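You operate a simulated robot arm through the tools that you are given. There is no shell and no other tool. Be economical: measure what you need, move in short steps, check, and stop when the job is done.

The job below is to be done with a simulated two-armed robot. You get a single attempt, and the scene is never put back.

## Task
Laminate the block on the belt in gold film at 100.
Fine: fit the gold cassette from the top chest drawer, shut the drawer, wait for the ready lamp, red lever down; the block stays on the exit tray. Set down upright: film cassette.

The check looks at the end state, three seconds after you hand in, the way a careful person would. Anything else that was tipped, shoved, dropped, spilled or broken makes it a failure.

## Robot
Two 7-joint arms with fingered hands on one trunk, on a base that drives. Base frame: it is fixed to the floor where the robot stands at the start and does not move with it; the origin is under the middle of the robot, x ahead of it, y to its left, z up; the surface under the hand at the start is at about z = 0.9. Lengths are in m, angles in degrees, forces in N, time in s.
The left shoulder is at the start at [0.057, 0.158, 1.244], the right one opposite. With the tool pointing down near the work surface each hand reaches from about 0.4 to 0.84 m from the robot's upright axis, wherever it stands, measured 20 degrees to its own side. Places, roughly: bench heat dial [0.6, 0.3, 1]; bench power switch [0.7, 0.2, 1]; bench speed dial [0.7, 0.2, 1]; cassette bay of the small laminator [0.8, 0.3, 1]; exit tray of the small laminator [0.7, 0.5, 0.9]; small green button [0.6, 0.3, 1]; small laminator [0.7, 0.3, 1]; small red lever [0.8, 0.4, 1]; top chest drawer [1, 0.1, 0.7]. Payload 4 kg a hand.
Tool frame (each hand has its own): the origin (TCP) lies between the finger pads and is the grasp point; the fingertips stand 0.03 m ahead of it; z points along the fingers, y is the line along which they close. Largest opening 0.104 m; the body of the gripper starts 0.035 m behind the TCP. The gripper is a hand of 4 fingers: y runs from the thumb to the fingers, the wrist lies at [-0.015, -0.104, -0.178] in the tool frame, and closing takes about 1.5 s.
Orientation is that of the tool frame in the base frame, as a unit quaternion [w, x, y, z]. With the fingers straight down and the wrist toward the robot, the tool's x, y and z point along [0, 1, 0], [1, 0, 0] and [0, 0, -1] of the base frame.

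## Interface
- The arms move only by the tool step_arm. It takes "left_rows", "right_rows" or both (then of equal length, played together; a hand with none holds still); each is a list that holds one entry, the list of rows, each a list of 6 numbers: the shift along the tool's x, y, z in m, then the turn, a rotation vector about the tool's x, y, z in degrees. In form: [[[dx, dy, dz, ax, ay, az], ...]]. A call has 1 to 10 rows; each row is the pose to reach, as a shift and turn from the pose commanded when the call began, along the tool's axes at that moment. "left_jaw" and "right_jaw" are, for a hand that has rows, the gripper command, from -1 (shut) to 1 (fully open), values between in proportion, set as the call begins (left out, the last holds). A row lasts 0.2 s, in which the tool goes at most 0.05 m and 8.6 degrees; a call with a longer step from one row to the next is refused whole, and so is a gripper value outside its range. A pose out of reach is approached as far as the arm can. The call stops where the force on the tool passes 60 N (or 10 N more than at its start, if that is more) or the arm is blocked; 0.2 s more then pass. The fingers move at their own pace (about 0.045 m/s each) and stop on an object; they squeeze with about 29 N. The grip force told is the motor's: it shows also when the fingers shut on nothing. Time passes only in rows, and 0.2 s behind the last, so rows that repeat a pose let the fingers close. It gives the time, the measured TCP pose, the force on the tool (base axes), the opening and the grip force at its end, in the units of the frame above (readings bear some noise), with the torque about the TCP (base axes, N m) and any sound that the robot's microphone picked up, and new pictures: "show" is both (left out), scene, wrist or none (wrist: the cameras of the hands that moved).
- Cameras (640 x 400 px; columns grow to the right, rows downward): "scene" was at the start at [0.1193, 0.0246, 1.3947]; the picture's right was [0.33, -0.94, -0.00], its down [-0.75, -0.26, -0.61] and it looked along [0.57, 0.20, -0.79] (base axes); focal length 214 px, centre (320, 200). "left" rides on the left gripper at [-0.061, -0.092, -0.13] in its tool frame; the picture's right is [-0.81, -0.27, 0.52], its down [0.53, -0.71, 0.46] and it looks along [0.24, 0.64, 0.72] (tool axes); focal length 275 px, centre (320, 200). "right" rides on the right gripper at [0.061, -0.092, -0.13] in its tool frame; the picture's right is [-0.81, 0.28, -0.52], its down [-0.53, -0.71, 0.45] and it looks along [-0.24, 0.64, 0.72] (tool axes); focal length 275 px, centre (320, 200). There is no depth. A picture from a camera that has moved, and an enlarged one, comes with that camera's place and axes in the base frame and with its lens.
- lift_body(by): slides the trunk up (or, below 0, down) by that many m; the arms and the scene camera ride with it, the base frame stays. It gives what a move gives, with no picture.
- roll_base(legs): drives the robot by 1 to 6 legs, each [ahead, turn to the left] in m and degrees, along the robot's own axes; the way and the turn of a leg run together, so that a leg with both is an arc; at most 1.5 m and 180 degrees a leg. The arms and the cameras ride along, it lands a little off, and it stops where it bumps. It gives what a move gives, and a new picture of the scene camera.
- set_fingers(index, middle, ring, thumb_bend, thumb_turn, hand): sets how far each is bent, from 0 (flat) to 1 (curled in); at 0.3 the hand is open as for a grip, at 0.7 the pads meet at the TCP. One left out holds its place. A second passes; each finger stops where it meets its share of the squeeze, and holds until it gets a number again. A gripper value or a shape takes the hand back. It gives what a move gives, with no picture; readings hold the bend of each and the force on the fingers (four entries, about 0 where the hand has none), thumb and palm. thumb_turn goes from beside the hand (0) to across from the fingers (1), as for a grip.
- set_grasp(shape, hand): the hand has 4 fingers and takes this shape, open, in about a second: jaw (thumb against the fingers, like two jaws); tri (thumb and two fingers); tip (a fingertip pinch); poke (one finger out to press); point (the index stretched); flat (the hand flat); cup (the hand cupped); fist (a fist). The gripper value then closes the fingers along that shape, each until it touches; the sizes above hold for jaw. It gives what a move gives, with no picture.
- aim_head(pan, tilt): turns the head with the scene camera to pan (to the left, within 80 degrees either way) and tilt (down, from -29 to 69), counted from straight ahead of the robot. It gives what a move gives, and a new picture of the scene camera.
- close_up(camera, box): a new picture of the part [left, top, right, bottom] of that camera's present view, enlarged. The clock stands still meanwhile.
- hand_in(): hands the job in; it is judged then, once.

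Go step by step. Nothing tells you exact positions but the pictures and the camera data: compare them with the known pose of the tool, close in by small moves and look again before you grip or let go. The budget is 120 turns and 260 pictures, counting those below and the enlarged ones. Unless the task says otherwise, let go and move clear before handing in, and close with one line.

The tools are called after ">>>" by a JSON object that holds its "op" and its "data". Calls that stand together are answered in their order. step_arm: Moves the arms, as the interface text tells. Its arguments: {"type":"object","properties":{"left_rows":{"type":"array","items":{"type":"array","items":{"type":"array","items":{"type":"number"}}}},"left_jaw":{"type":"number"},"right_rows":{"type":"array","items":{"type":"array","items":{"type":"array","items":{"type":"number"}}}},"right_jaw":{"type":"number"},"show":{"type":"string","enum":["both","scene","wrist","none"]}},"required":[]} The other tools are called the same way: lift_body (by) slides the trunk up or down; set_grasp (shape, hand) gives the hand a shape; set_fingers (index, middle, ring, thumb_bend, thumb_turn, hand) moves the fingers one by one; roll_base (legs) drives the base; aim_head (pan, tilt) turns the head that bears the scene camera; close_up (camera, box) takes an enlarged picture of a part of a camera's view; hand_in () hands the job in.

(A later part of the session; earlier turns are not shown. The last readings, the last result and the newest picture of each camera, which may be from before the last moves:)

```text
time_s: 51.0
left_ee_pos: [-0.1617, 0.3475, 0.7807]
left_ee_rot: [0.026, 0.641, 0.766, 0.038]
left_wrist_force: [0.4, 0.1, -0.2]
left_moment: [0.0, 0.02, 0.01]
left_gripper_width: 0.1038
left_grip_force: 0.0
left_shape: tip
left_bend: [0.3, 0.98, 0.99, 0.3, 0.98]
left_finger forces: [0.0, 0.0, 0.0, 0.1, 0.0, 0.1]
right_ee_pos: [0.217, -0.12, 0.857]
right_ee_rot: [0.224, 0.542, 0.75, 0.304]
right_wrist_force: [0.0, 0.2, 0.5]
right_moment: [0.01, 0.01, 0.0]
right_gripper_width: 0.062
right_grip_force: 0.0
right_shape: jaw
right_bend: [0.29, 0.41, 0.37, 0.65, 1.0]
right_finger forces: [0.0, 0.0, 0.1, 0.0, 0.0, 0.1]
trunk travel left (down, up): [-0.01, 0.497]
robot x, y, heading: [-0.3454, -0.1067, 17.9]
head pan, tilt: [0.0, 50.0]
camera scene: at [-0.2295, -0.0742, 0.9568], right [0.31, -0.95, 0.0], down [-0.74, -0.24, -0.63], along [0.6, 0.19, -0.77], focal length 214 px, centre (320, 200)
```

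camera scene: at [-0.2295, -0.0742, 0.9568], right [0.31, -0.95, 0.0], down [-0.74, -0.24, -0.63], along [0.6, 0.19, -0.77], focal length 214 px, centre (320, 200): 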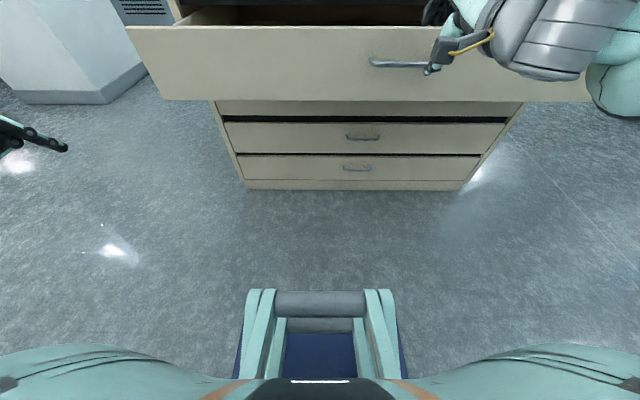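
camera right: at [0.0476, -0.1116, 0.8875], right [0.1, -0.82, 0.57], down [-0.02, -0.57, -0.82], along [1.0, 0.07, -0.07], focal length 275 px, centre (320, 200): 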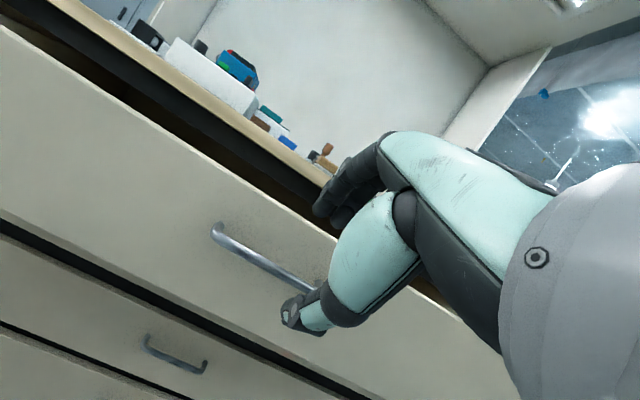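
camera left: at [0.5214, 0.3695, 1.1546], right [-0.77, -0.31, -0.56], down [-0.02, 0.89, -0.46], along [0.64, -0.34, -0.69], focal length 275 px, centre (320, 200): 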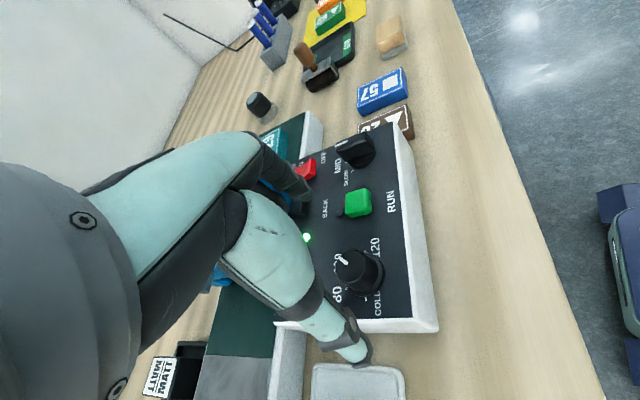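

>>> {"op": "lift_body", "data": {"by": 0.4}}

>>> {"op": "aim_head", "data": {"pan": 0, "tilt": 42}}

>>> {"op": "close_up", "data": {"camera": "scene", "box": [120, 40, 600, 300]}}

```text
time_s: 54.9
left_ee_pos: [-0.1604, 0.3473, 1.1791]
left_ee_rot: [0.026, 0.642, 0.765, 0.037]
left_wrist_force: [0.4, -0.1, 0.9]
left_moment: [0.01, 0.03, 0.01]
left_gripper_width: 0.104
left_grip_force: 0.0
left_shape: tip
left_bend: [0.3, 0.98, 0.99, 0.3, 0.98]
left_finger forces: [0.0, 0.0, 0.0, 0.0, 0.0, 0.0]
right_ee_pos: [0.217, -0.1216, 1.2558]
right_ee_rot: [0.225, 0.542, 0.751, 0.304]
right_wrist_force: [1.0, 0.0, -0.6]
right_moment: [-0.01, 0.0, -0.01]
right_gripper_width: 0.062
right_grip_force: 0.0
right_shape: jaw
right_bend: [0.29, 0.41, 0.37, 0.65, 1.0]
right_finger forces: [0.0, 0.0, 0.1, 0.0, 0.0, 0.0]
trunk travel left (down, up): [-0.41, 0.097]
robot x, y, heading: [-0.3426, -0.1086, 17.8]
head pan, tilt: [0.0, 50.0]
```

```text
time_s: 55.5
left_ee_pos: [-0.1605, 0.347, 1.1796]
left_ee_rot: [0.027, 0.642, 0.765, 0.039]
left_wrist_force: [-0.1, 0.1, -1.0]
left_moment: [-0.02, -0.02, 0.0]
left_gripper_width: 0.1038
left_grip_force: 0.0
left_shape: tip
left_bend: [0.3, 0.98, 0.99, 0.3, 0.98]
left_finger forces: [0.0, 0.0, 0.0, 0.0, 0.0, 0.1]
right_ee_pos: [0.2167, -0.1207, 1.2569]
right_ee_rot: [0.224, 0.542, 0.751, 0.303]
right_wrist_force: [-0.8, -0.4, 0.7]
right_moment: [-0.01, 0.02, -0.01]
right_gripper_width: 0.0623
right_grip_force: 0.1
right_shape: jaw
right_bend: [0.29, 0.41, 0.37, 0.65, 1.0]
right_finger forces: [0.1, 0.0, 0.1, 0.1, 0.0, 0.0]
trunk travel left (down, up): [-0.41, 0.097]
robot x, y, heading: [-0.341, -0.1087, 17.7]
head pan, tilt: [0.0, 42.0]
camera scene: at [-0.2179, -0.0704, 1.3673], right [0.31, -0.95, 0.0], down [-0.65, -0.21, -0.73], along [0.7, 0.22, -0.68], focal length 214 px, centre (320, 200)
```

scene: 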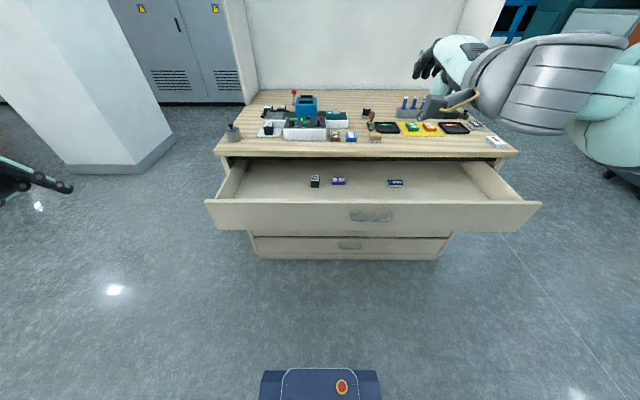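

```text
1.33 times, centred on (360, 170) of scene
camera zoom: at [-0.2179, -0.0704, 1.3673], right [0.31, -0.95, 0.0], down [-0.65, -0.21, -0.73], along [0.7, 0.22, -0.68], focal length 286 px, centre (267, 240)
```

zoom: 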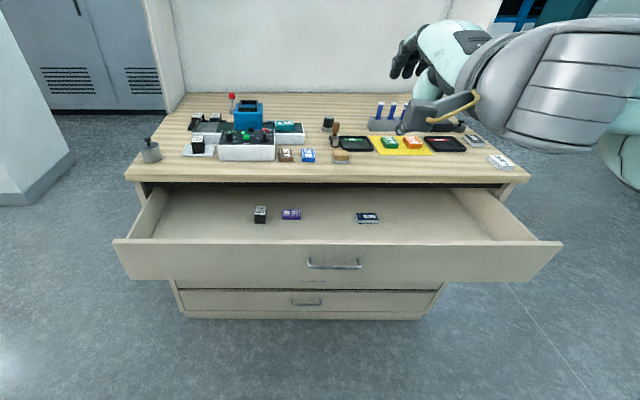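

>>> {"op": "close_up", "data": {"camera": "scene", "box": [290, 165, 430, 205]}}

>>> {"op": "close_up", "data": {"camera": "scene", "box": [300, 160, 360, 200]}}

```text
4.57 times, centred on (360, 185) of scene
camera zoom: at [-0.2179, -0.0704, 1.3673], right [0.31, -0.95, 0.0], down [-0.65, -0.21, -0.73], along [0.7, 0.22, -0.68], focal length 980 px, centre (137, 269)
```

zoom: 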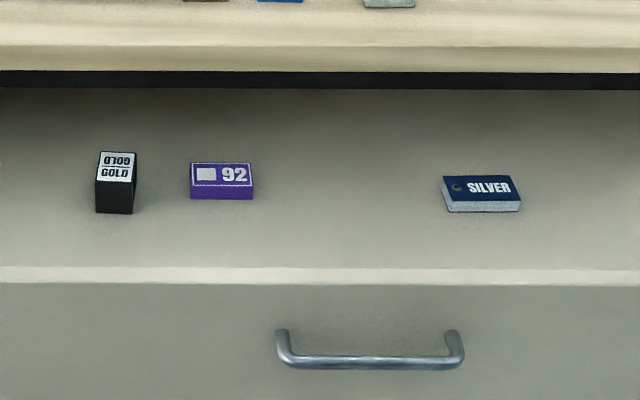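

```text
10.00 times, centred on (330, 180) of scene
camera zoom: at [-0.2179, -0.0704, 1.3673], right [0.31, -0.95, 0.0], down [-0.65, -0.21, -0.73], along [0.7, 0.22, -0.68], focal length 2145 px, centre (220, 400)
```

zoom: 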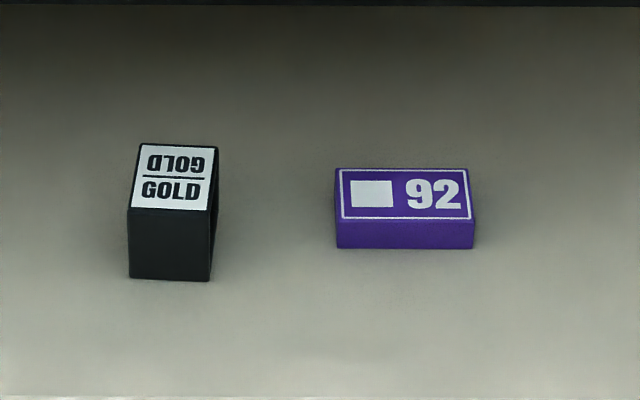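

The gold cassette stands in the drawer at the left, but still lies under the table edge, so the drawer must come out about 14 cm more. I level the right hand downwards to pinch the drawer's front panel from above.

>>> {"op": "step_arm", "data": {"right_rows": [[[-0.003, -0.004, 0.031, 6, 0, 0], [-0.006, -0.008, 0.062, 12, 0, 0], [-0.009, -0.012, 0.093, 18, 0, 0], [-0.012, -0.016, 0.124, 24, 0, 0], [-0.015, -0.02, 0.155, 30, 0, 0], [-0.018, -0.024, 0.186, 36, 0, 0], [-0.02, -0.028, 0.217, 42, 0, 0], [-0.02, -0.03, 0.248, 45, 0, 0]]], "right_jaw": 1}}

```text
time_s: 57.3
left_ee_pos: [-0.1615, 0.3472, 1.1789]
left_ee_rot: [0.026, 0.641, 0.766, 0.039]
left_wrist_force: [0.7, 0.1, 0.0]
left_moment: [0.03, 0.0, 0.05]
left_gripper_width: 0.1039
left_grip_force: 0.1
left_shape: tip
left_bend: [0.3, 0.98, 0.99, 0.3, 0.98]
left_finger forces: [0.0, 0.1, 0.1, 0.0, 0.0, 0.0]
right_ee_pos: [0.3695, -0.0908, 1.0568]
right_ee_rot: [-0.002, 0.586, 0.81, -0.009]
right_wrist_force: [0.3, -1.1, -0.5]
right_moment: [-0.02, 0.03, 0.0]
right_gripper_width: 0.1035
right_grip_force: 0.0
right_shape: jaw
right_bend: [0.3, 0.3, 0.3, 0.3, 0.98]
right_finger forces: [0.1, 0.0, 0.0, 0.1, 0.1, 0.1]
trunk travel left (down, up): [-0.41, 0.097]
robot x, y, heading: [-0.3466, -0.1128, 18.0]
head pan, tilt: [0.0, 42.0]
camera scene: at [-0.2168, -0.0698, 1.3672], right [0.31, -0.95, 0.0], down [-0.65, -0.21, -0.73], along [0.7, 0.22, -0.68], focal length 214 px, centre (320, 200)
camera right: at [0.2642, -0.0602, 1.1889], right [0.52, -0.68, 0.52], down [-0.52, -0.73, -0.44], along [0.68, -0.04, -0.73], focal length 275 px, centre (320, 200)
```

scene: 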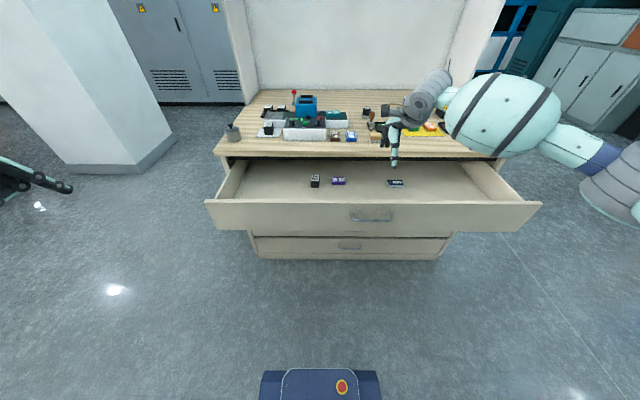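
right: 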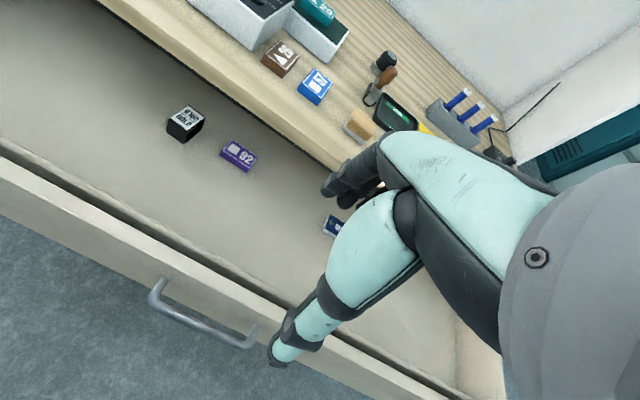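

The gold cassette's top is at about [0.565, 0.200, 0.743]; the panel's top edge is at n 0.343, z 0.83. I bring the hand over the panel, right of the bar.

>>> {"op": "step_arm", "data": {"right_rows": [[[-0.03, 0.005, 0.03, 0, 0, 0], [-0.06, 0.01, 0.06, 0, 0, 0], [-0.09, 0.015, 0.09, 0, 0, 0], [-0.09, 0.022, 0.13, 0, 0, 0], [-0.09, 0.022, 0.17, 0, 0, 0]]]}}

>>> {"op": "close_up", "data": {"camera": "scene", "box": [370, 120, 490, 240]}}

```text
time_s: 58.5
left_ee_pos: [-0.1595, 0.3476, 1.1793]
left_ee_rot: [0.026, 0.641, 0.766, 0.039]
left_wrist_force: [0.9, -0.5, 0.2]
left_moment: [0.01, 0.03, 0.01]
left_gripper_width: 0.1039
left_grip_force: 0.1
left_shape: tip
left_bend: [0.3, 0.98, 0.99, 0.3, 0.98]
left_finger forces: [0.0, 0.1, 0.0, 0.0, 0.1, 0.0]
right_ee_pos: [0.4183, -0.1737, 0.8884]
right_ee_rot: [0.0, 0.586, 0.81, -0.007]
right_wrist_force: [0.3, 0.4, -0.2]
right_moment: [0.02, 0.02, 0.0]
right_gripper_width: 0.1036
right_grip_force: 0.0
right_shape: jaw
right_bend: [0.3, 0.3, 0.3, 0.3, 0.98]
right_finger forces: [0.1, 0.1, 0.0, 0.1, 0.1, 0.1]
trunk travel left (down, up): [-0.41, 0.097]
robot x, y, heading: [-0.3422, -0.1074, 17.6]
head pan, tilt: [0.0, 42.0]
camera scene: at [-0.2168, -0.0702, 1.3672], right [0.31, -0.95, 0.0], down [-0.65, -0.21, -0.73], along [0.7, 0.22, -0.68], focal length 214 px, centre (320, 200)
camera right: at [0.312, -0.1433, 1.021], right [0.52, -0.68, 0.52], down [-0.52, -0.73, -0.44], along [0.68, -0.04, -0.73], focal length 275 px, centre (320, 200)
```

scene: 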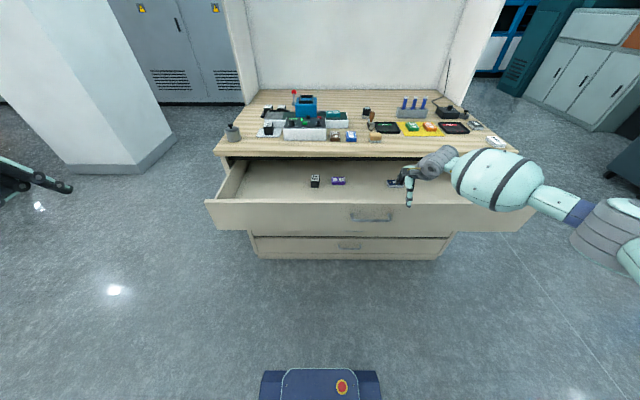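
right: 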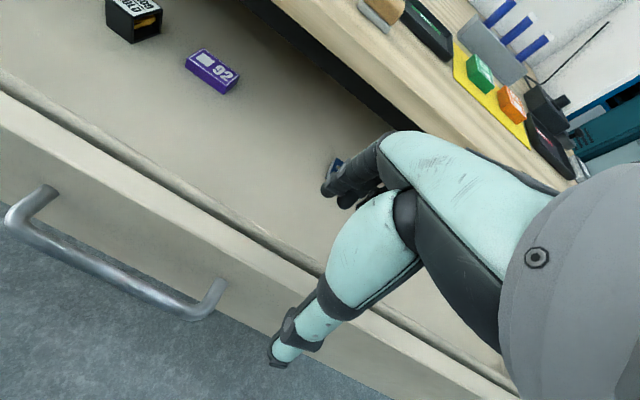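

```text
3.33 times, centred on (430, 180) of scene
camera zoom: at [-0.2168, -0.0702, 1.3672], right [0.31, -0.95, 0.0], down [-0.65, -0.21, -0.73], along [0.7, 0.22, -0.68], focal length 715 px, centre (-47, 267)
```

zoom: 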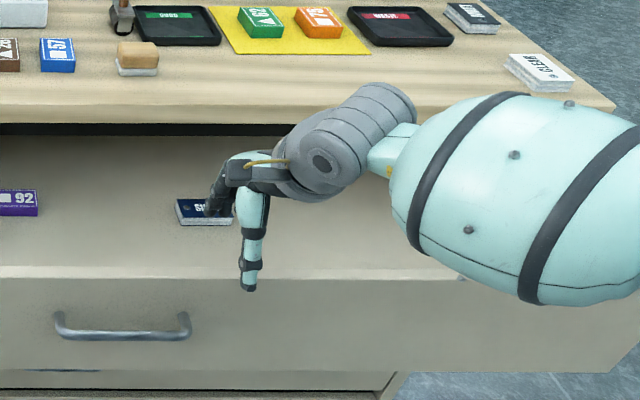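

The hand straddles the panel. I lower and pinch it.

>>> {"op": "step_arm", "data": {"right_rows": [[[0, 0, 0.03, 0, 0, 0], [0, 0, 0.055, 0, 0, 0]]], "show": "none"}}

>>> {"op": "step_arm", "data": {"right_rows": [[[0, 0, 0, 0, 0, 0], [0, 0, 0, 0, 0, 0], [0, 0, 0, 0, 0, 0], [0, 0, 0, 0, 0, 0], [0, 0, 0, 0, 0, 0], [0, 0, 0, 0, 0, 0], [0, 0, 0, 0, 0, 0], [0, 0, 0, 0, 0, 0]]], "right_jaw": -1, "show": "wrist"}}

```text
time_s: 59.1
left_ee_pos: [-0.1608, 0.347, 1.1791]
left_ee_rot: [0.026, 0.641, 0.766, 0.038]
left_wrist_force: [0.4, 0.1, -0.1]
left_moment: [-0.02, 0.0, -0.02]
left_gripper_width: 0.104
left_grip_force: 0.0
left_shape: tip
left_bend: [0.3, 0.98, 0.99, 0.3, 0.98]
left_finger forces: [0.0, 0.0, 0.0, 0.0, 0.1, 0.0]
right_ee_pos: [0.4181, -0.1753, 0.8336]
right_ee_rot: [-0.001, 0.587, 0.81, -0.007]
right_wrist_force: [-0.3, -0.4, 0.2]
right_moment: [-0.02, 0.0, 0.0]
right_gripper_width: 0.1038
right_grip_force: 0.0
right_shape: jaw
right_bend: [0.3, 0.3, 0.3, 0.3, 0.98]
right_finger forces: [0.0, 0.0, 0.1, 0.0, 0.1, 0.0]
trunk travel left (down, up): [-0.41, 0.097]
robot x, y, heading: [-0.3433, -0.1112, 17.8]
head pan, tilt: [0.0, 42.0]
```

```text
time_s: 60.9
left_ee_pos: [-0.1614, 0.3474, 1.1789]
left_ee_rot: [0.026, 0.641, 0.766, 0.038]
left_wrist_force: [0.0, 0.0, 0.0]
left_moment: [0.0, 0.02, 0.02]
left_gripper_width: 0.1038
left_grip_force: 0.1
left_shape: tip
left_bend: [0.3, 0.98, 0.99, 0.3, 0.98]
left_finger forces: [0.1, 0.0, 0.1, 0.1, 0.1, 0.0]
right_ee_pos: [0.4187, -0.1753, 0.8344]
right_ee_rot: [-0.001, 0.586, 0.81, -0.007]
right_wrist_force: [-0.4, -0.5, -0.1]
right_moment: [0.05, 0.01, 0.1]
right_gripper_width: 0.0138
right_grip_force: 29.0
right_shape: jaw
right_bend: [0.71, 0.67, 0.68, 0.74, 1.0]
right_finger forces: [14.6, 7.7, 3.5, 0.1, 26.1, 0.0]
trunk travel left (down, up): [-0.41, 0.097]
robot x, y, heading: [-0.3423, -0.1105, 17.8]
head pan, tilt: [0.0, 42.0]
camera right: at [0.3119, -0.1443, 0.9662], right [0.52, -0.68, 0.52], down [-0.52, -0.73, -0.44], along [0.68, -0.04, -0.73], focal length 275 px, centre (320, 200)
```

right: 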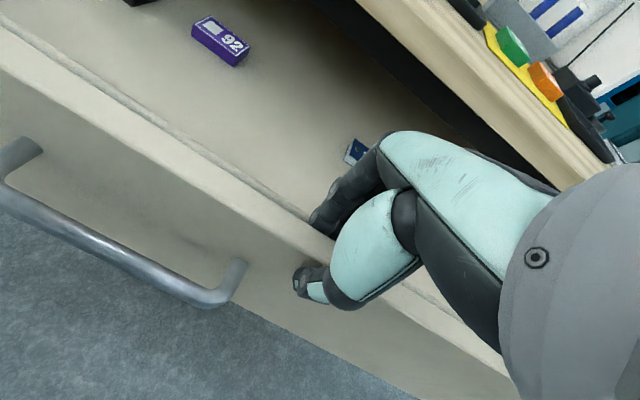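

The panel is firmly pinched. I pull the drawer 14 cm further out by rolling back.

>>> {"op": "roll_base", "data": {"legs": [[-0.08, 0], [-0.06, 0]]}}

>>> {"op": "close_up", "data": {"camera": "scene", "box": [200, 80, 540, 260]}}

```text
time_s: 62.6
left_ee_pos: [-0.2815, 0.3102, 1.1746]
left_ee_rot: [0.024, 0.643, 0.765, 0.032]
left_wrist_force: [-0.4, -0.2, -0.6]
left_moment: [-0.01, 0.02, 0.01]
left_gripper_width: 0.1041
left_grip_force: 0.1
left_shape: tip
left_bend: [0.3, 0.98, 0.99, 0.3, 0.98]
left_finger forces: [0.1, 0.0, 0.0, 0.0, 0.0, 0.0]
right_ee_pos: [0.2951, -0.2137, 0.8366]
right_ee_rot: [-0.001, 0.587, 0.809, -0.006]
right_wrist_force: [-3.1, -2.9, 27.6]
right_moment: [-0.26, 0.27, 0.09]
right_gripper_width: 0.016
right_grip_force: 29.4
right_shape: jaw
right_bend: [0.65, 0.67, 0.65, 0.77, 1.0]
right_finger forces: [16.6, 9.9, 4.6, 0.0, 35.0, 0.0]
trunk travel left (down, up): [-0.41, 0.097]
robot x, y, heading: [-0.4762, -0.1526, 17.9]
head pan, tilt: [0.0, 42.0]
camera scene: at [-0.3517, -0.1115, 1.3679], right [0.3, -0.95, 0.0], down [-0.65, -0.21, -0.73], along [0.7, 0.22, -0.68], focal length 214 px, centre (320, 200)
```

scene: 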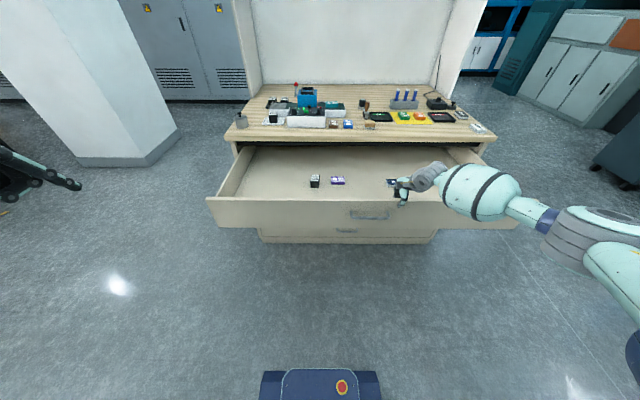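

```text
1.88 times, centred on (370, 170) of scene
camera zoom: at [-0.3517, -0.1115, 1.3679], right [0.3, -0.95, 0.0], down [-0.65, -0.21, -0.73], along [0.7, 0.22, -0.68], focal length 404 px, centre (226, 256)
```

zoom: 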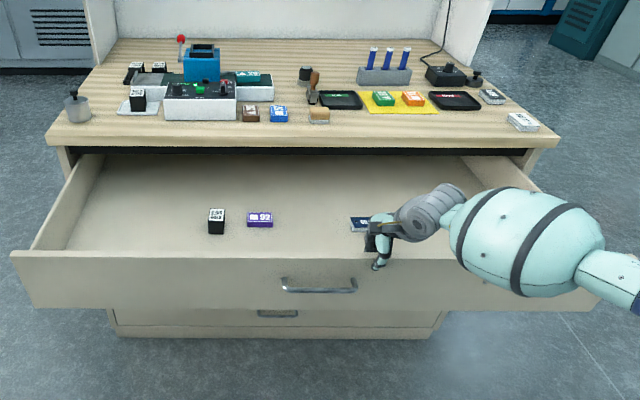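

The drawer is now out far enough, with the cassette at about n 0.47. I release the panel, raise the hand, and drive forward-left so that cassette and bay both lie to the right hand's side.

>>> {"op": "step_arm", "data": {"right_rows": [[[0, 0, 0, 0, 0, 0], [0, 0, 0, 0, 0, 0], [0, 0, 0, 0, 0, 0], [0, 0, -0.04, 0, 0, 0], [0, 0, -0.09, 0, 0, 0], [0, 0, -0.14, 0, 0, 0], [0, 0, -0.19, 0, 0, 0], [0, 0, -0.24, 0, 0, 0], [0, -0.03, -0.27, 0, 0, 0]]], "right_jaw": 1, "show": "none"}}

>>> {"op": "roll_base", "data": {"legs": [[0, 37], [0.41, 0], [0, -37]]}}

```text
time_s: 64.6
left_ee_pos: [-0.2957, 0.3034, 1.1805]
left_ee_rot: [0.026, 0.642, 0.765, 0.039]
left_wrist_force: [-0.5, -1.0, 1.1]
left_moment: [0.03, 0.02, 0.02]
left_gripper_width: 0.1039
left_grip_force: 0.0
left_shape: tip
left_bend: [0.3, 0.98, 0.99, 0.3, 0.98]
left_finger forces: [0.0, 0.1, 0.0, 0.0, 0.1, 0.1]
right_ee_pos: [0.2551, -0.225, 1.1146]
right_ee_rot: [0.003, 0.587, 0.809, 0.0]
right_wrist_force: [-0.2, 0.1, 0.2]
right_moment: [0.02, -0.03, -0.04]
right_gripper_width: 0.1038
right_grip_force: 0.0
right_shape: jaw
right_bend: [0.3, 0.3, 0.3, 0.3, 0.98]
right_finger forces: [0.0, 0.0, 0.0, 0.0, 0.0, 0.0]
trunk travel left (down, up): [-0.41, 0.097]
robot x, y, heading: [-0.4778, -0.151, 17.6]
head pan, tilt: [0.0, 42.0]
```

```text
time_s: 71.2
left_ee_pos: [-0.0483, 0.6204, 1.1785]
left_ee_rot: [0.026, 0.65, 0.758, 0.038]
left_wrist_force: [0.5, 0.4, -0.2]
left_moment: [-0.01, -0.02, 0.0]
left_gripper_width: 0.104
left_grip_force: 0.1
left_shape: tip
left_bend: [0.3, 0.98, 0.99, 0.3, 0.98]
left_finger forces: [0.0, 0.0, 0.0, 0.0, 0.0, 0.0]
right_ee_pos: [0.4918, 0.083, 1.1138]
right_ee_rot: [0.001, 0.596, 0.803, -0.001]
right_wrist_force: [0.0, -0.1, 0.1]
right_moment: [0.03, -0.01, 0.01]
right_gripper_width: 0.1037
right_grip_force: 0.1
right_shape: jaw
right_bend: [0.3, 0.3, 0.3, 0.3, 0.98]
right_finger forces: [0.2, 0.1, 0.1, 0.1, 0.0, 0.0]
trunk travel left (down, up): [-0.41, 0.097]
robot x, y, heading: [-0.2414, 0.1755, 16.3]
head pan, tilt: [0.0, 42.0]
camera scene: at [-0.1154, 0.2131, 1.3674], right [0.28, -0.96, 0.0], down [-0.65, -0.19, -0.73], along [0.7, 0.21, -0.68], focal length 214 px, centre (320, 200)
```

scene: 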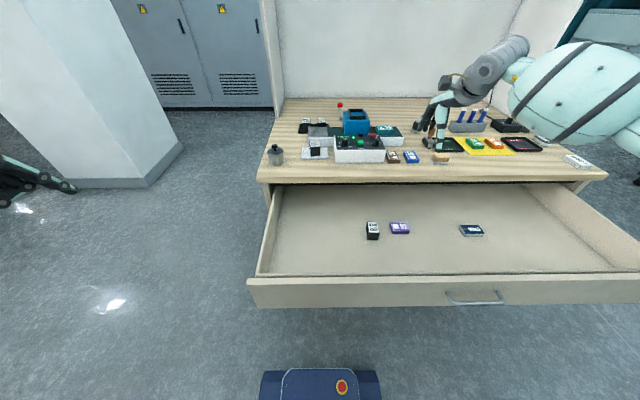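

The stance is good: the cassette lies ~0.65 m ahead and 0.22 m right. I move the right hand above it.

>>> {"op": "step_arm", "data": {"right_rows": [[[0.03, -0.01, 0.0, 0, 0, 0], [0.06, -0.02, 0.02, 0, 0, 0], [0.089, -0.024, 0.05, 0, 0, 0], [0.089, -0.024, 0.1, 0, 0, 0], [0.089, -0.024, 0.15, 0, 0, 0], [0.089, -0.024, 0.2, 0, 0, 0]]], "show": "wrist"}}

>>> {"op": "close_up", "data": {"camera": "scene", "box": [330, 180, 450, 270]}}

>>> {"op": "close_up", "data": {"camera": "right", "box": [180, 140, 420, 380]}}

```text
time_s: 72.6
left_ee_pos: [-0.0595, 0.6172, 1.1828]
left_ee_rot: [0.029, 0.65, 0.758, 0.043]
left_wrist_force: [0.1, 0.0, -0.4]
left_moment: [0.0, 0.0, -0.03]
left_gripper_width: 0.1039
left_grip_force: 0.1
left_shape: tip
left_bend: [0.3, 0.98, 0.99, 0.3, 0.97]
left_finger forces: [0.0, 0.0, 0.1, 0.0, 0.1, 0.0]
right_ee_pos: [0.4334, 0.1581, 0.9188]
right_ee_rot: [0.006, 0.597, 0.802, 0.006]
right_wrist_force: [0.5, 0.4, -0.1]
right_moment: [0.0, 0.0, 0.01]
right_gripper_width: 0.1042
right_grip_force: 0.0
right_shape: jaw
right_bend: [0.3, 0.3, 0.3, 0.3, 0.98]
right_finger forces: [0.1, 0.1, 0.1, 0.1, 0.1, 0.0]
trunk travel left (down, up): [-0.41, 0.097]
robot x, y, heading: [-0.2422, 0.1765, 16.8]
head pan, tilt: [0.0, 42.0]
camera right: at [0.3252, 0.1902, 1.0483], right [0.49, -0.7, 0.52], down [-0.52, -0.72, -0.46], along [0.7, -0.05, -0.71], focal length 275 px, centre (320, 200)
```

right: 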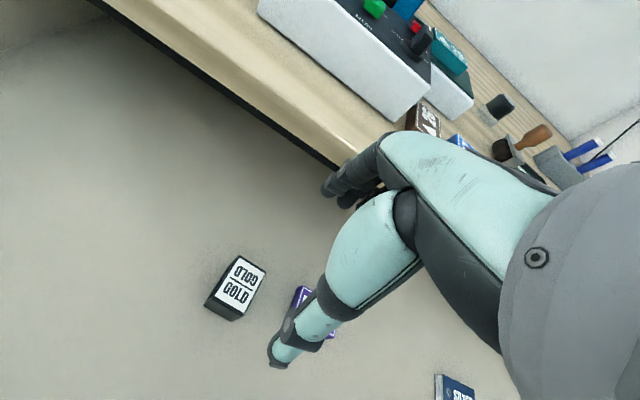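

```text
4.44 times, centred on (390, 225) of scene
camera zoom: at [-0.115, 0.213, 1.3673], right [0.28, -0.96, 0.0], down [-0.65, -0.19, -0.73], along [0.7, 0.21, -0.68], focal length 953 px, centre (9, 89)
```

zoom: 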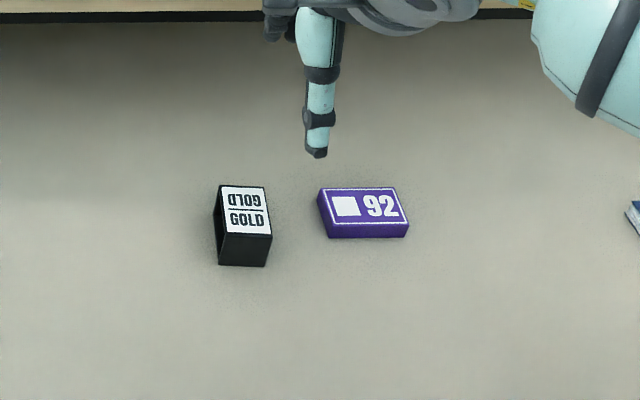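

```text
1.67 times, centred on (300, 260) of right
camera zoom: at [0.3252, 0.1902, 1.0483], right [0.49, -0.7, 0.52], down [-0.52, -0.72, -0.46], along [0.7, -0.05, -0.71], focal length 459 px, centre (353, 100)
```

zoom: 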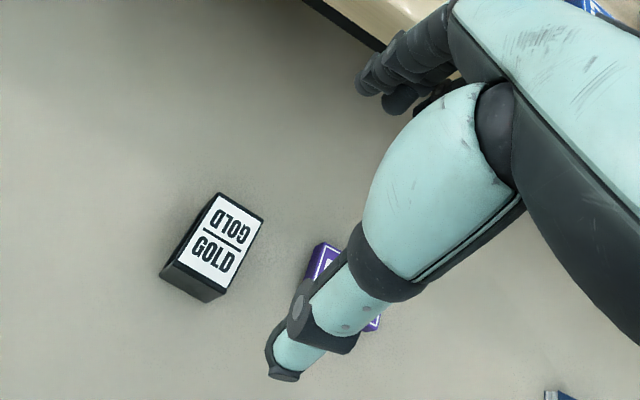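

The cassette's top centre triangulates to [0.445, 0.171, 0.738], turned about 12°. I align and come down part way for a check.

>>> {"op": "step_arm", "data": {"right_rows": [[[0.005, 0.006, 0.03, 0, 0, 2], [0.01, 0.012, 0.06, 0, 0, 4.5], [0.01, 0.012, 0.095, 0, 0, 4.5]]], "show": "wrist"}}

>>> {"op": "close_up", "data": {"camera": "scene", "box": [330, 180, 450, 270]}}

```text
time_s: 73.4
left_ee_pos: [-0.0615, 0.6184, 1.1828]
left_ee_rot: [0.028, 0.649, 0.759, 0.044]
left_wrist_force: [-0.3, 0.6, 0.3]
left_moment: [-0.02, 0.0, -0.01]
left_gripper_width: 0.104
left_grip_force: 0.0
left_shape: tip
left_bend: [0.3, 0.98, 0.99, 0.3, 0.97]
left_finger forces: [0.0, 0.0, 0.0, 0.0, 0.0, 0.0]
right_ee_pos: [0.4431, 0.1679, 0.8239]
right_ee_rot: [0.005, 0.627, 0.779, 0.006]
right_wrist_force: [-0.4, 0.2, 0.4]
right_moment: [0.0, 0.02, 0.02]
right_gripper_width: 0.1039
right_grip_force: 0.1
right_shape: jaw
right_bend: [0.3, 0.3, 0.3, 0.3, 0.98]
right_finger forces: [0.0, 0.0, 0.0, 0.1, 0.1, 0.0]
trunk travel left (down, up): [-0.41, 0.097]
robot x, y, heading: [-0.2423, 0.1743, 16.5]
head pan, tilt: [0.0, 42.0]
camera right: at [0.3374, 0.207, 0.9539], right [0.43, -0.73, 0.52], down [-0.58, -0.67, -0.47], along [0.69, -0.1, -0.71], focal length 275 px, centre (320, 200)
```

right: 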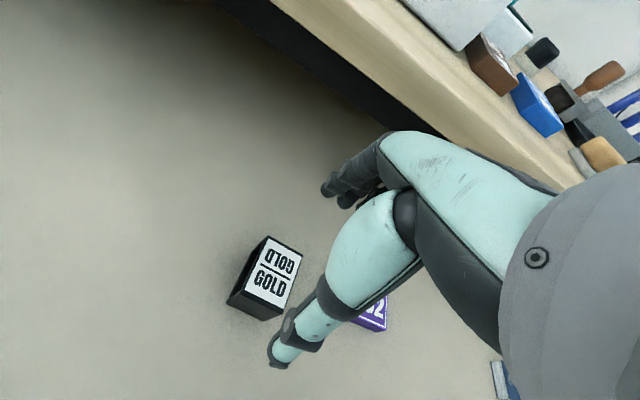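

```text
4.44 times, centred on (390, 225) of scene
camera zoom: at [-0.1153, 0.2125, 1.3674], right [0.28, -0.96, 0.0], down [-0.65, -0.19, -0.73], along [0.7, 0.21, -0.68], focal length 953 px, centre (9, 89)
```

zoom: 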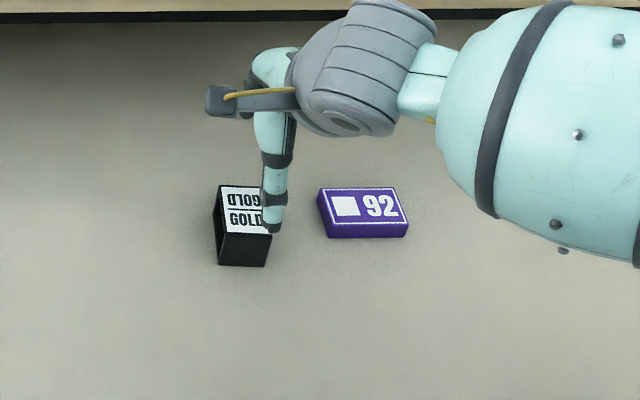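

Aligned within 3 mm. I lower to grip height and close.

>>> {"op": "step_arm", "data": {"right_rows": [[[0.003, 0, 0.03, 0, 0, 0], [0.003, 0, 0.06, 0, 0, 0], [0.003, 0, 0.08, 0, 0, 0]]], "show": "wrist"}}

>>> {"op": "step_arm", "data": {"right_rows": [[[0, 0, 0, 0, 0, 0], [0, 0, 0, 0, 0, 0], [0, 0, 0, 0, 0, 0], [0, 0, 0, 0, 0, 0], [0, 0, 0, 0, 0, 0], [0, 0, 0, 0, 0, 0], [0, 0, 0, 0, 0, 0]]], "right_jaw": -1, "show": "wrist"}}

>>> {"op": "close_up", "data": {"camera": "scene", "box": [330, 180, 450, 270]}}

```text
time_s: 74.2
left_ee_pos: [-0.06, 0.6189, 1.1821]
left_ee_rot: [0.03, 0.65, 0.758, 0.044]
left_wrist_force: [-0.4, -0.2, 0.1]
left_moment: [-0.03, 0.01, 0.02]
left_gripper_width: 0.1037
left_grip_force: 0.0
left_shape: tip
left_bend: [0.3, 0.98, 0.99, 0.3, 0.97]
left_finger forces: [0.0, 0.0, 0.0, 0.0, 0.0, 0.1]
right_ee_pos: [0.4437, 0.1724, 0.7429]
right_ee_rot: [0.006, 0.627, 0.779, 0.005]
right_wrist_force: [-0.1, -0.5, 0.5]
right_moment: [-0.03, 0.0, -0.02]
right_gripper_width: 0.1039
right_grip_force: 0.0
right_shape: jaw
right_bend: [0.3, 0.3, 0.3, 0.3, 0.98]
right_finger forces: [0.1, 0.0, 0.0, 0.1, 0.0, 0.1]
trunk travel left (down, up): [-0.41, 0.097]
robot x, y, heading: [-0.2409, 0.1767, 16.3]
head pan, tilt: [0.0, 42.0]
camera right: at [0.3384, 0.2131, 0.874], right [0.43, -0.73, 0.52], down [-0.58, -0.67, -0.47], along [0.69, -0.1, -0.71], focal length 275 px, centre (320, 200)
```

right: 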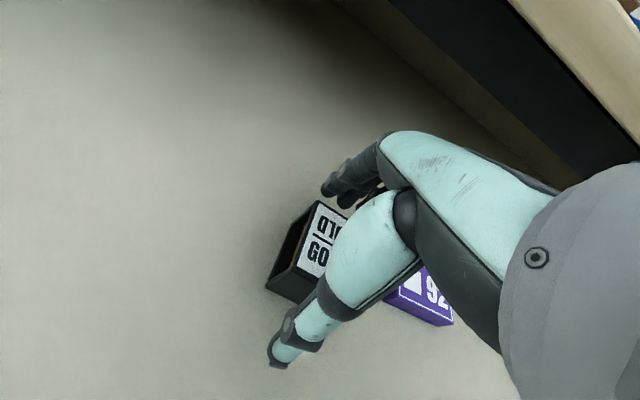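

```text
time_s: 75.8
left_ee_pos: [-0.061, 0.6194, 1.1826]
left_ee_rot: [0.029, 0.649, 0.759, 0.043]
left_wrist_force: [0.5, 0.1, 0.2]
left_moment: [0.03, -0.02, 0.0]
left_gripper_width: 0.1038
left_grip_force: 0.0
left_shape: tip
left_bend: [0.3, 0.98, 0.99, 0.3, 0.97]
left_finger forces: [0.1, 0.0, 0.1, 0.0, 0.0, 0.1]
right_ee_pos: [0.4429, 0.1727, 0.7453]
right_ee_rot: [0.006, 0.627, 0.779, 0.005]
right_wrist_force: [-0.2, 0.2, -0.2]
right_moment: [0.02, 0.04, 0.0]
right_gripper_width: 0.0519
right_grip_force: 29.1
right_shape: jaw
right_bend: [0.74, 0.45, 0.44, 0.69, 1.0]
right_finger forces: [14.9, 7.9, 3.3, 0.0, 26.4, 0.0]
trunk travel left (down, up): [-0.41, 0.097]
robot x, y, heading: [-0.2443, 0.1781, 16.6]
head pan, tilt: [0.0, 42.0]
camera right: at [0.3384, 0.2132, 0.8743], right [0.43, -0.73, 0.52], down [-0.58, -0.67, -0.46], along [0.69, -0.1, -0.71], focal length 275 px, centre (320, 200)
```

right: 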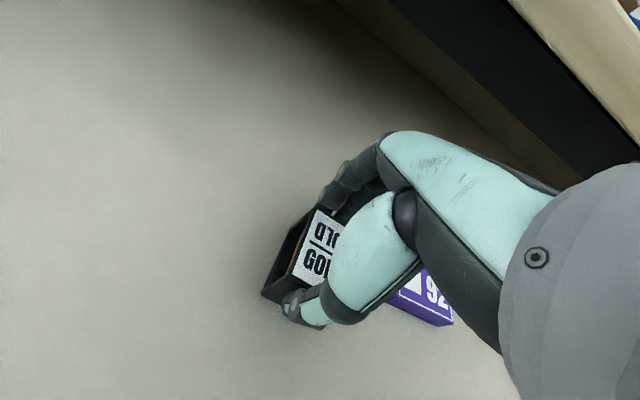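

```text
4.44 times, centred on (390, 225) of scene
camera zoom: at [-0.1153, 0.213, 1.3674], right [0.28, -0.96, 0.0], down [-0.65, -0.19, -0.73], along [0.7, 0.21, -0.68], focal length 953 px, centre (9, 89)
```

zoom: 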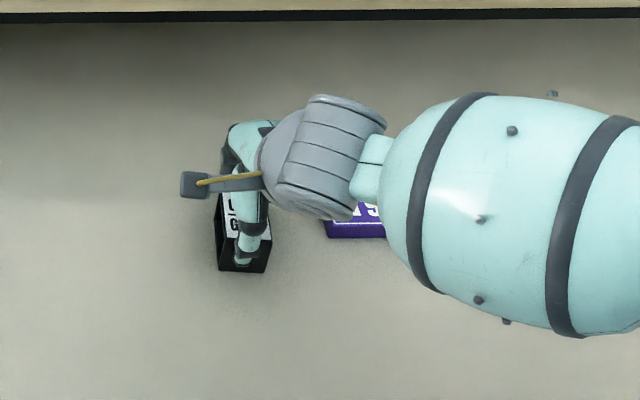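

Gripped (5.2 cm). I lift the cassette clear and check it.

>>> {"op": "step_arm", "data": {"right_rows": [[[0, 0, -0.02, 0, 0, 0], [0, 0, -0.06, 0, 0, 0], [0, 0, -0.1, 0, 0, 0], [0, 0, -0.145, 0, 0, 0], [0, 0, -0.19, 0, 0, 0], [0, 0, -0.235, 0, 0, 0], [0, 0, -0.28, 0, 0, 0], [0, -0.01, -0.325, 0, 0, 0], [0, -0.03, -0.37, 0, 0, 0]]]}}

>>> {"op": "close_up", "data": {"camera": "right", "box": [200, 120, 440, 360]}}

```text
time_s: 77.8
left_ee_pos: [-0.0619, 0.6186, 1.1826]
left_ee_rot: [0.029, 0.65, 0.758, 0.043]
left_wrist_force: [0.1, 0.2, 0.2]
left_moment: [-0.01, 0.02, -0.02]
left_gripper_width: 0.1039
left_grip_force: 0.0
left_shape: tip
left_bend: [0.3, 0.98, 0.99, 0.3, 0.97]
left_finger forces: [0.1, 0.0, 0.0, 0.0, 0.0, 0.0]
right_ee_pos: [0.4095, 0.1681, 1.1197]
right_ee_rot: [0.006, 0.627, 0.779, 0.005]
right_wrist_force: [-0.2, -0.3, -1.1]
right_moment: [-0.02, -0.05, -0.02]
right_gripper_width: 0.0521
right_grip_force: 28.7
right_shape: jaw
right_bend: [0.74, 0.45, 0.44, 0.69, 1.0]
right_finger forces: [15.0, 8.0, 3.4, 0.1, 26.5, 0.0]
trunk travel left (down, up): [-0.41, 0.097]
robot x, y, heading: [-0.2407, 0.1774, 16.5]
head pan, tilt: [0.0, 42.0]
camera scene: at [-0.1168, 0.2128, 1.3675], right [0.28, -0.96, 0.0], down [-0.65, -0.19, -0.73], along [0.7, 0.21, -0.68], focal length 214 px, centre (320, 200)
camera right: at [0.3039, 0.209, 1.2488], right [0.43, -0.73, 0.52], down [-0.58, -0.67, -0.46], along [0.69, -0.1, -0.71], focal length 275 px, centre (320, 200)
```

scene: 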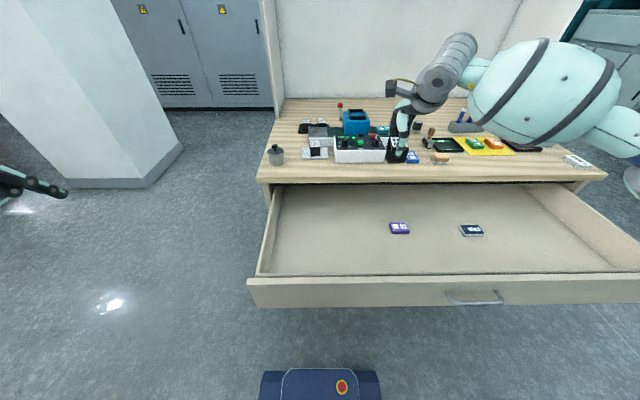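
right: 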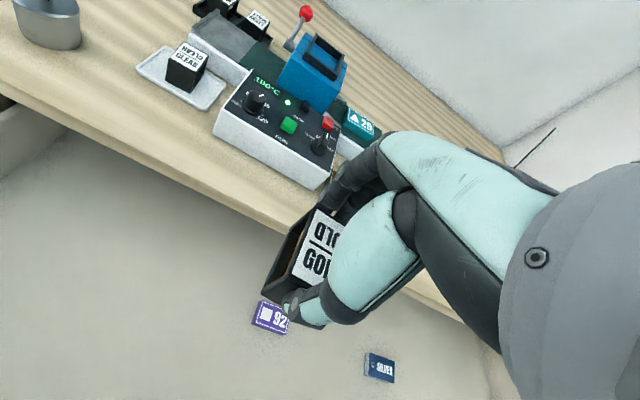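

```text
1.67 times, centred on (320, 240) of right
camera zoom: at [0.3039, 0.209, 1.2488], right [0.43, -0.73, 0.52], down [-0.58, -0.67, -0.46], along [0.69, -0.1, -0.71], focal length 459 px, centre (320, 133)
```

zoom: 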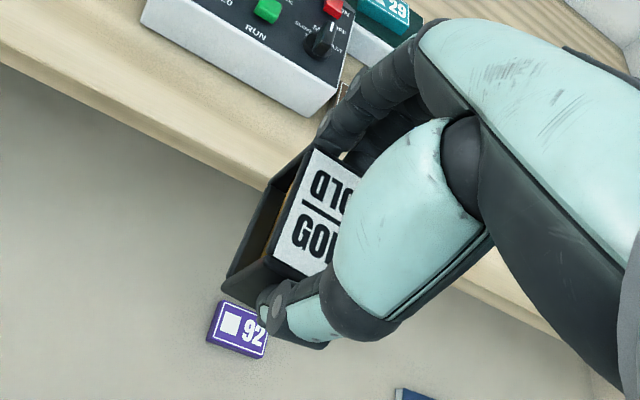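

The cassette is held well. The display seems to read something other than 100, so I check.

>>> {"op": "close_up", "data": {"camera": "right", "box": [220, 60, 350, 140]}}

>>> {"op": "close_up", "data": {"camera": "scene", "box": [320, 95, 410, 170]}}

```text
4.92 times, centred on (285, 100) of right
camera zoom: at [0.3039, 0.209, 1.2488], right [0.43, -0.73, 0.52], down [-0.58, -0.67, -0.46], along [0.69, -0.1, -0.71], focal length 1355 px, centre (492, 692)
```

zoom: 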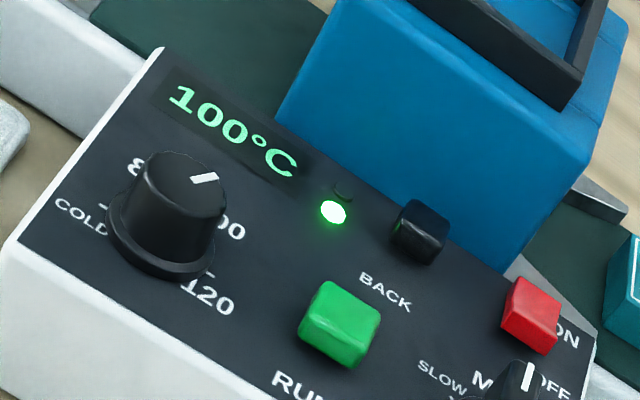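

```text
5.33 times, centred on (365, 132) of scene
camera zoom: at [-0.1168, 0.2128, 1.3675], right [0.28, -0.96, 0.0], down [-0.65, -0.19, -0.73], along [0.7, 0.21, -0.68], focal length 1144 px, centre (80, 560)
```

zoom: 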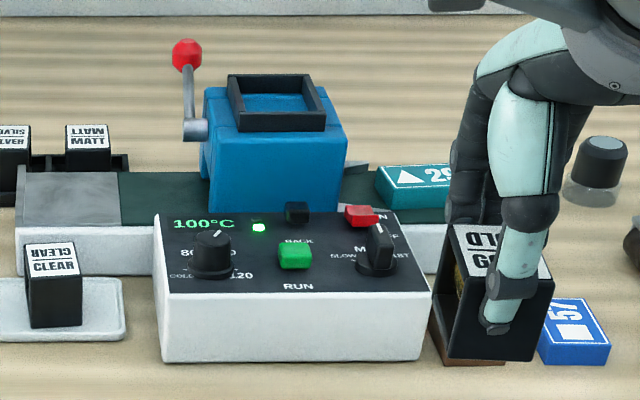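

The display does read 100 °C. I now back away to the right, so the left hand can push the drawer shut.

>>> {"op": "roll_base", "data": {"legs": [[0, 40], [-0.42, 0], [0, -39]]}}

```text
time_s: 81.2
left_ee_pos: [-0.4261, 0.5777, 1.1803]
left_ee_rot: [0.01, 0.351, 0.935, 0.04]
left_wrist_force: [-1.0, -1.9, -0.2]
left_moment: [0.11, -0.09, -0.01]
left_gripper_width: 0.1039
left_grip_force: 0.1
left_shape: tip
left_bend: [0.3, 0.98, 0.99, 0.3, 0.97]
left_finger forces: [0.1, 0.1, 0.0, 0.0, 0.1, 0.0]
right_ee_pos: [0.2251, 0.5302, 1.1094]
right_ee_rot: [0.002, 0.327, 0.945, -0.001]
right_wrist_force: [-1.3, -0.7, -1.0]
right_moment: [0.02, -0.04, -0.01]
right_gripper_width: 0.0513
right_grip_force: 28.6
right_shape: jaw
right_bend: [0.74, 0.46, 0.45, 0.69, 0.99]
right_finger forces: [15.4, 8.1, 3.7, 0.0, 27.5, 0.0]
trunk travel left (down, up): [-0.41, 0.097]
robot x, y, heading: [-0.2848, 0.106, 54.2]
head pan, tilt: [0.0, 42.0]
stopped in leg 2: the robot was blocked; the commanded pose is now the measured one
camera scene: at [-0.2075, 0.2157, 1.3671], right [0.81, -0.58, 0.0], down [-0.4, -0.55, -0.73], along [0.43, 0.6, -0.68], focal length 214 px, centre (320, 200)
```

scene: 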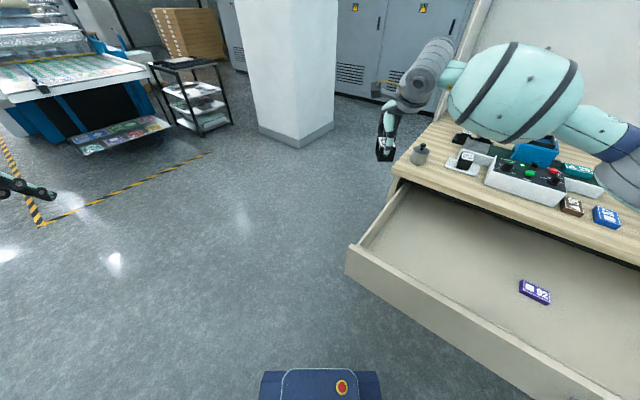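

The base was blocked while backing. I look to the right and left to find out by what.

>>> {"op": "aim_head", "data": {"pan": -75, "tilt": 50}}

>>> {"op": "aim_head", "data": {"pan": 75, "tilt": 50}}

```text
time_s: 82.7
left_ee_pos: [-0.4328, 0.5656, 1.1841]
left_ee_rot: [0.012, 0.352, 0.935, 0.049]
left_wrist_force: [0.9, 0.2, 1.1]
left_moment: [-0.01, 0.04, 0.0]
left_gripper_width: 0.1039
left_grip_force: 0.1
left_shape: tip
left_bend: [0.3, 0.98, 0.99, 0.3, 0.97]
left_finger forces: [0.1, 0.0, 0.0, 0.1, 0.0, 0.0]
right_ee_pos: [0.2198, 0.5175, 1.1178]
right_ee_rot: [0.006, 0.326, 0.945, 0.006]
right_wrist_force: [-0.3, -0.3, -0.8]
right_moment: [0.0, 0.01, 0.02]
right_gripper_width: 0.0514
right_grip_force: 28.9
right_shape: jaw
right_bend: [0.74, 0.46, 0.45, 0.69, 0.99]
right_finger forces: [15.5, 8.1, 3.7, 0.0, 27.5, 0.1]
trunk travel left (down, up): [-0.41, 0.097]
robot x, y, heading: [-0.2858, 0.1091, 54.3]
head pan, tilt: [-75.0, 50.0]
camera scene: at [-0.1826, 0.1222, 1.3567], right [-0.35, -0.94, 0.02], down [-0.72, 0.26, -0.64], along [0.59, -0.24, -0.77], focal length 214 px, centre (320, 200)
```

scene: 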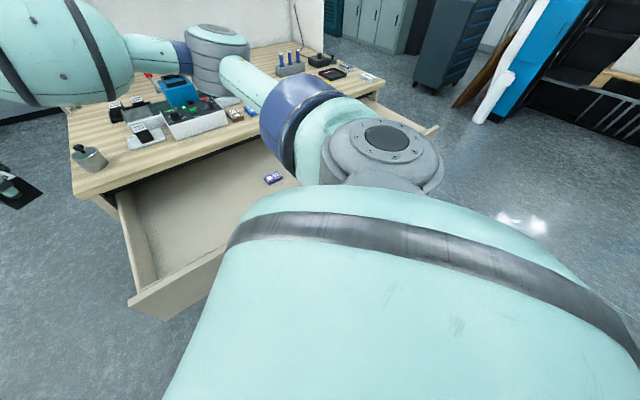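

```text
time_s: 85.1
left_ee_pos: [-0.4351, 0.5627, 1.1857]
left_ee_rot: [0.013, 0.351, 0.935, 0.051]
left_wrist_force: [-0.5, -0.3, 0.0]
left_moment: [0.03, 0.06, -0.01]
left_gripper_width: 0.1039
left_grip_force: 0.0
left_shape: tip
left_bend: [0.3, 0.98, 0.99, 0.3, 0.97]
left_finger forces: [0.0, 0.0, 0.0, 0.0, 0.0, 0.1]
right_ee_pos: [0.2156, 0.5156, 1.1186]
right_ee_rot: [0.006, 0.326, 0.945, 0.009]
right_wrist_force: [0.0, 0.0, -0.3]
right_moment: [-0.03, 0.03, -0.05]
right_gripper_width: 0.0511
right_grip_force: 29.3
right_shape: jaw
right_bend: [0.74, 0.46, 0.45, 0.69, 0.99]
right_finger forces: [15.6, 8.2, 3.7, 0.0, 27.4, 0.1]
trunk travel left (down, up): [-0.41, 0.097]
robot x, y, heading: [-0.2863, 0.1109, 54.2]
head pan, tilt: [75.0, 50.0]
camera scene: at [-0.3064, 0.2053, 1.357], right [0.77, 0.63, -0.01], down [0.48, -0.6, -0.64], along [-0.41, 0.49, -0.77], focal length 214 px, centre (320, 200)
```

scene: 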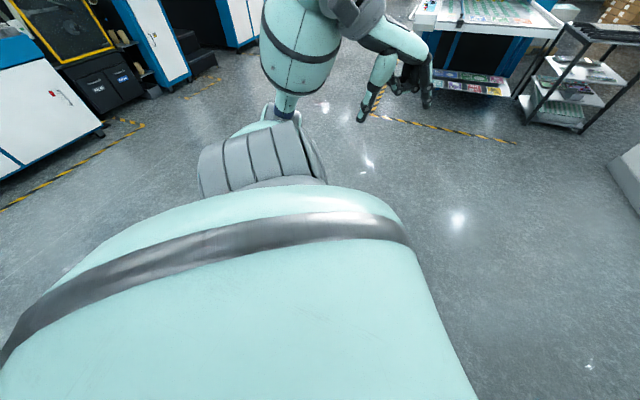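

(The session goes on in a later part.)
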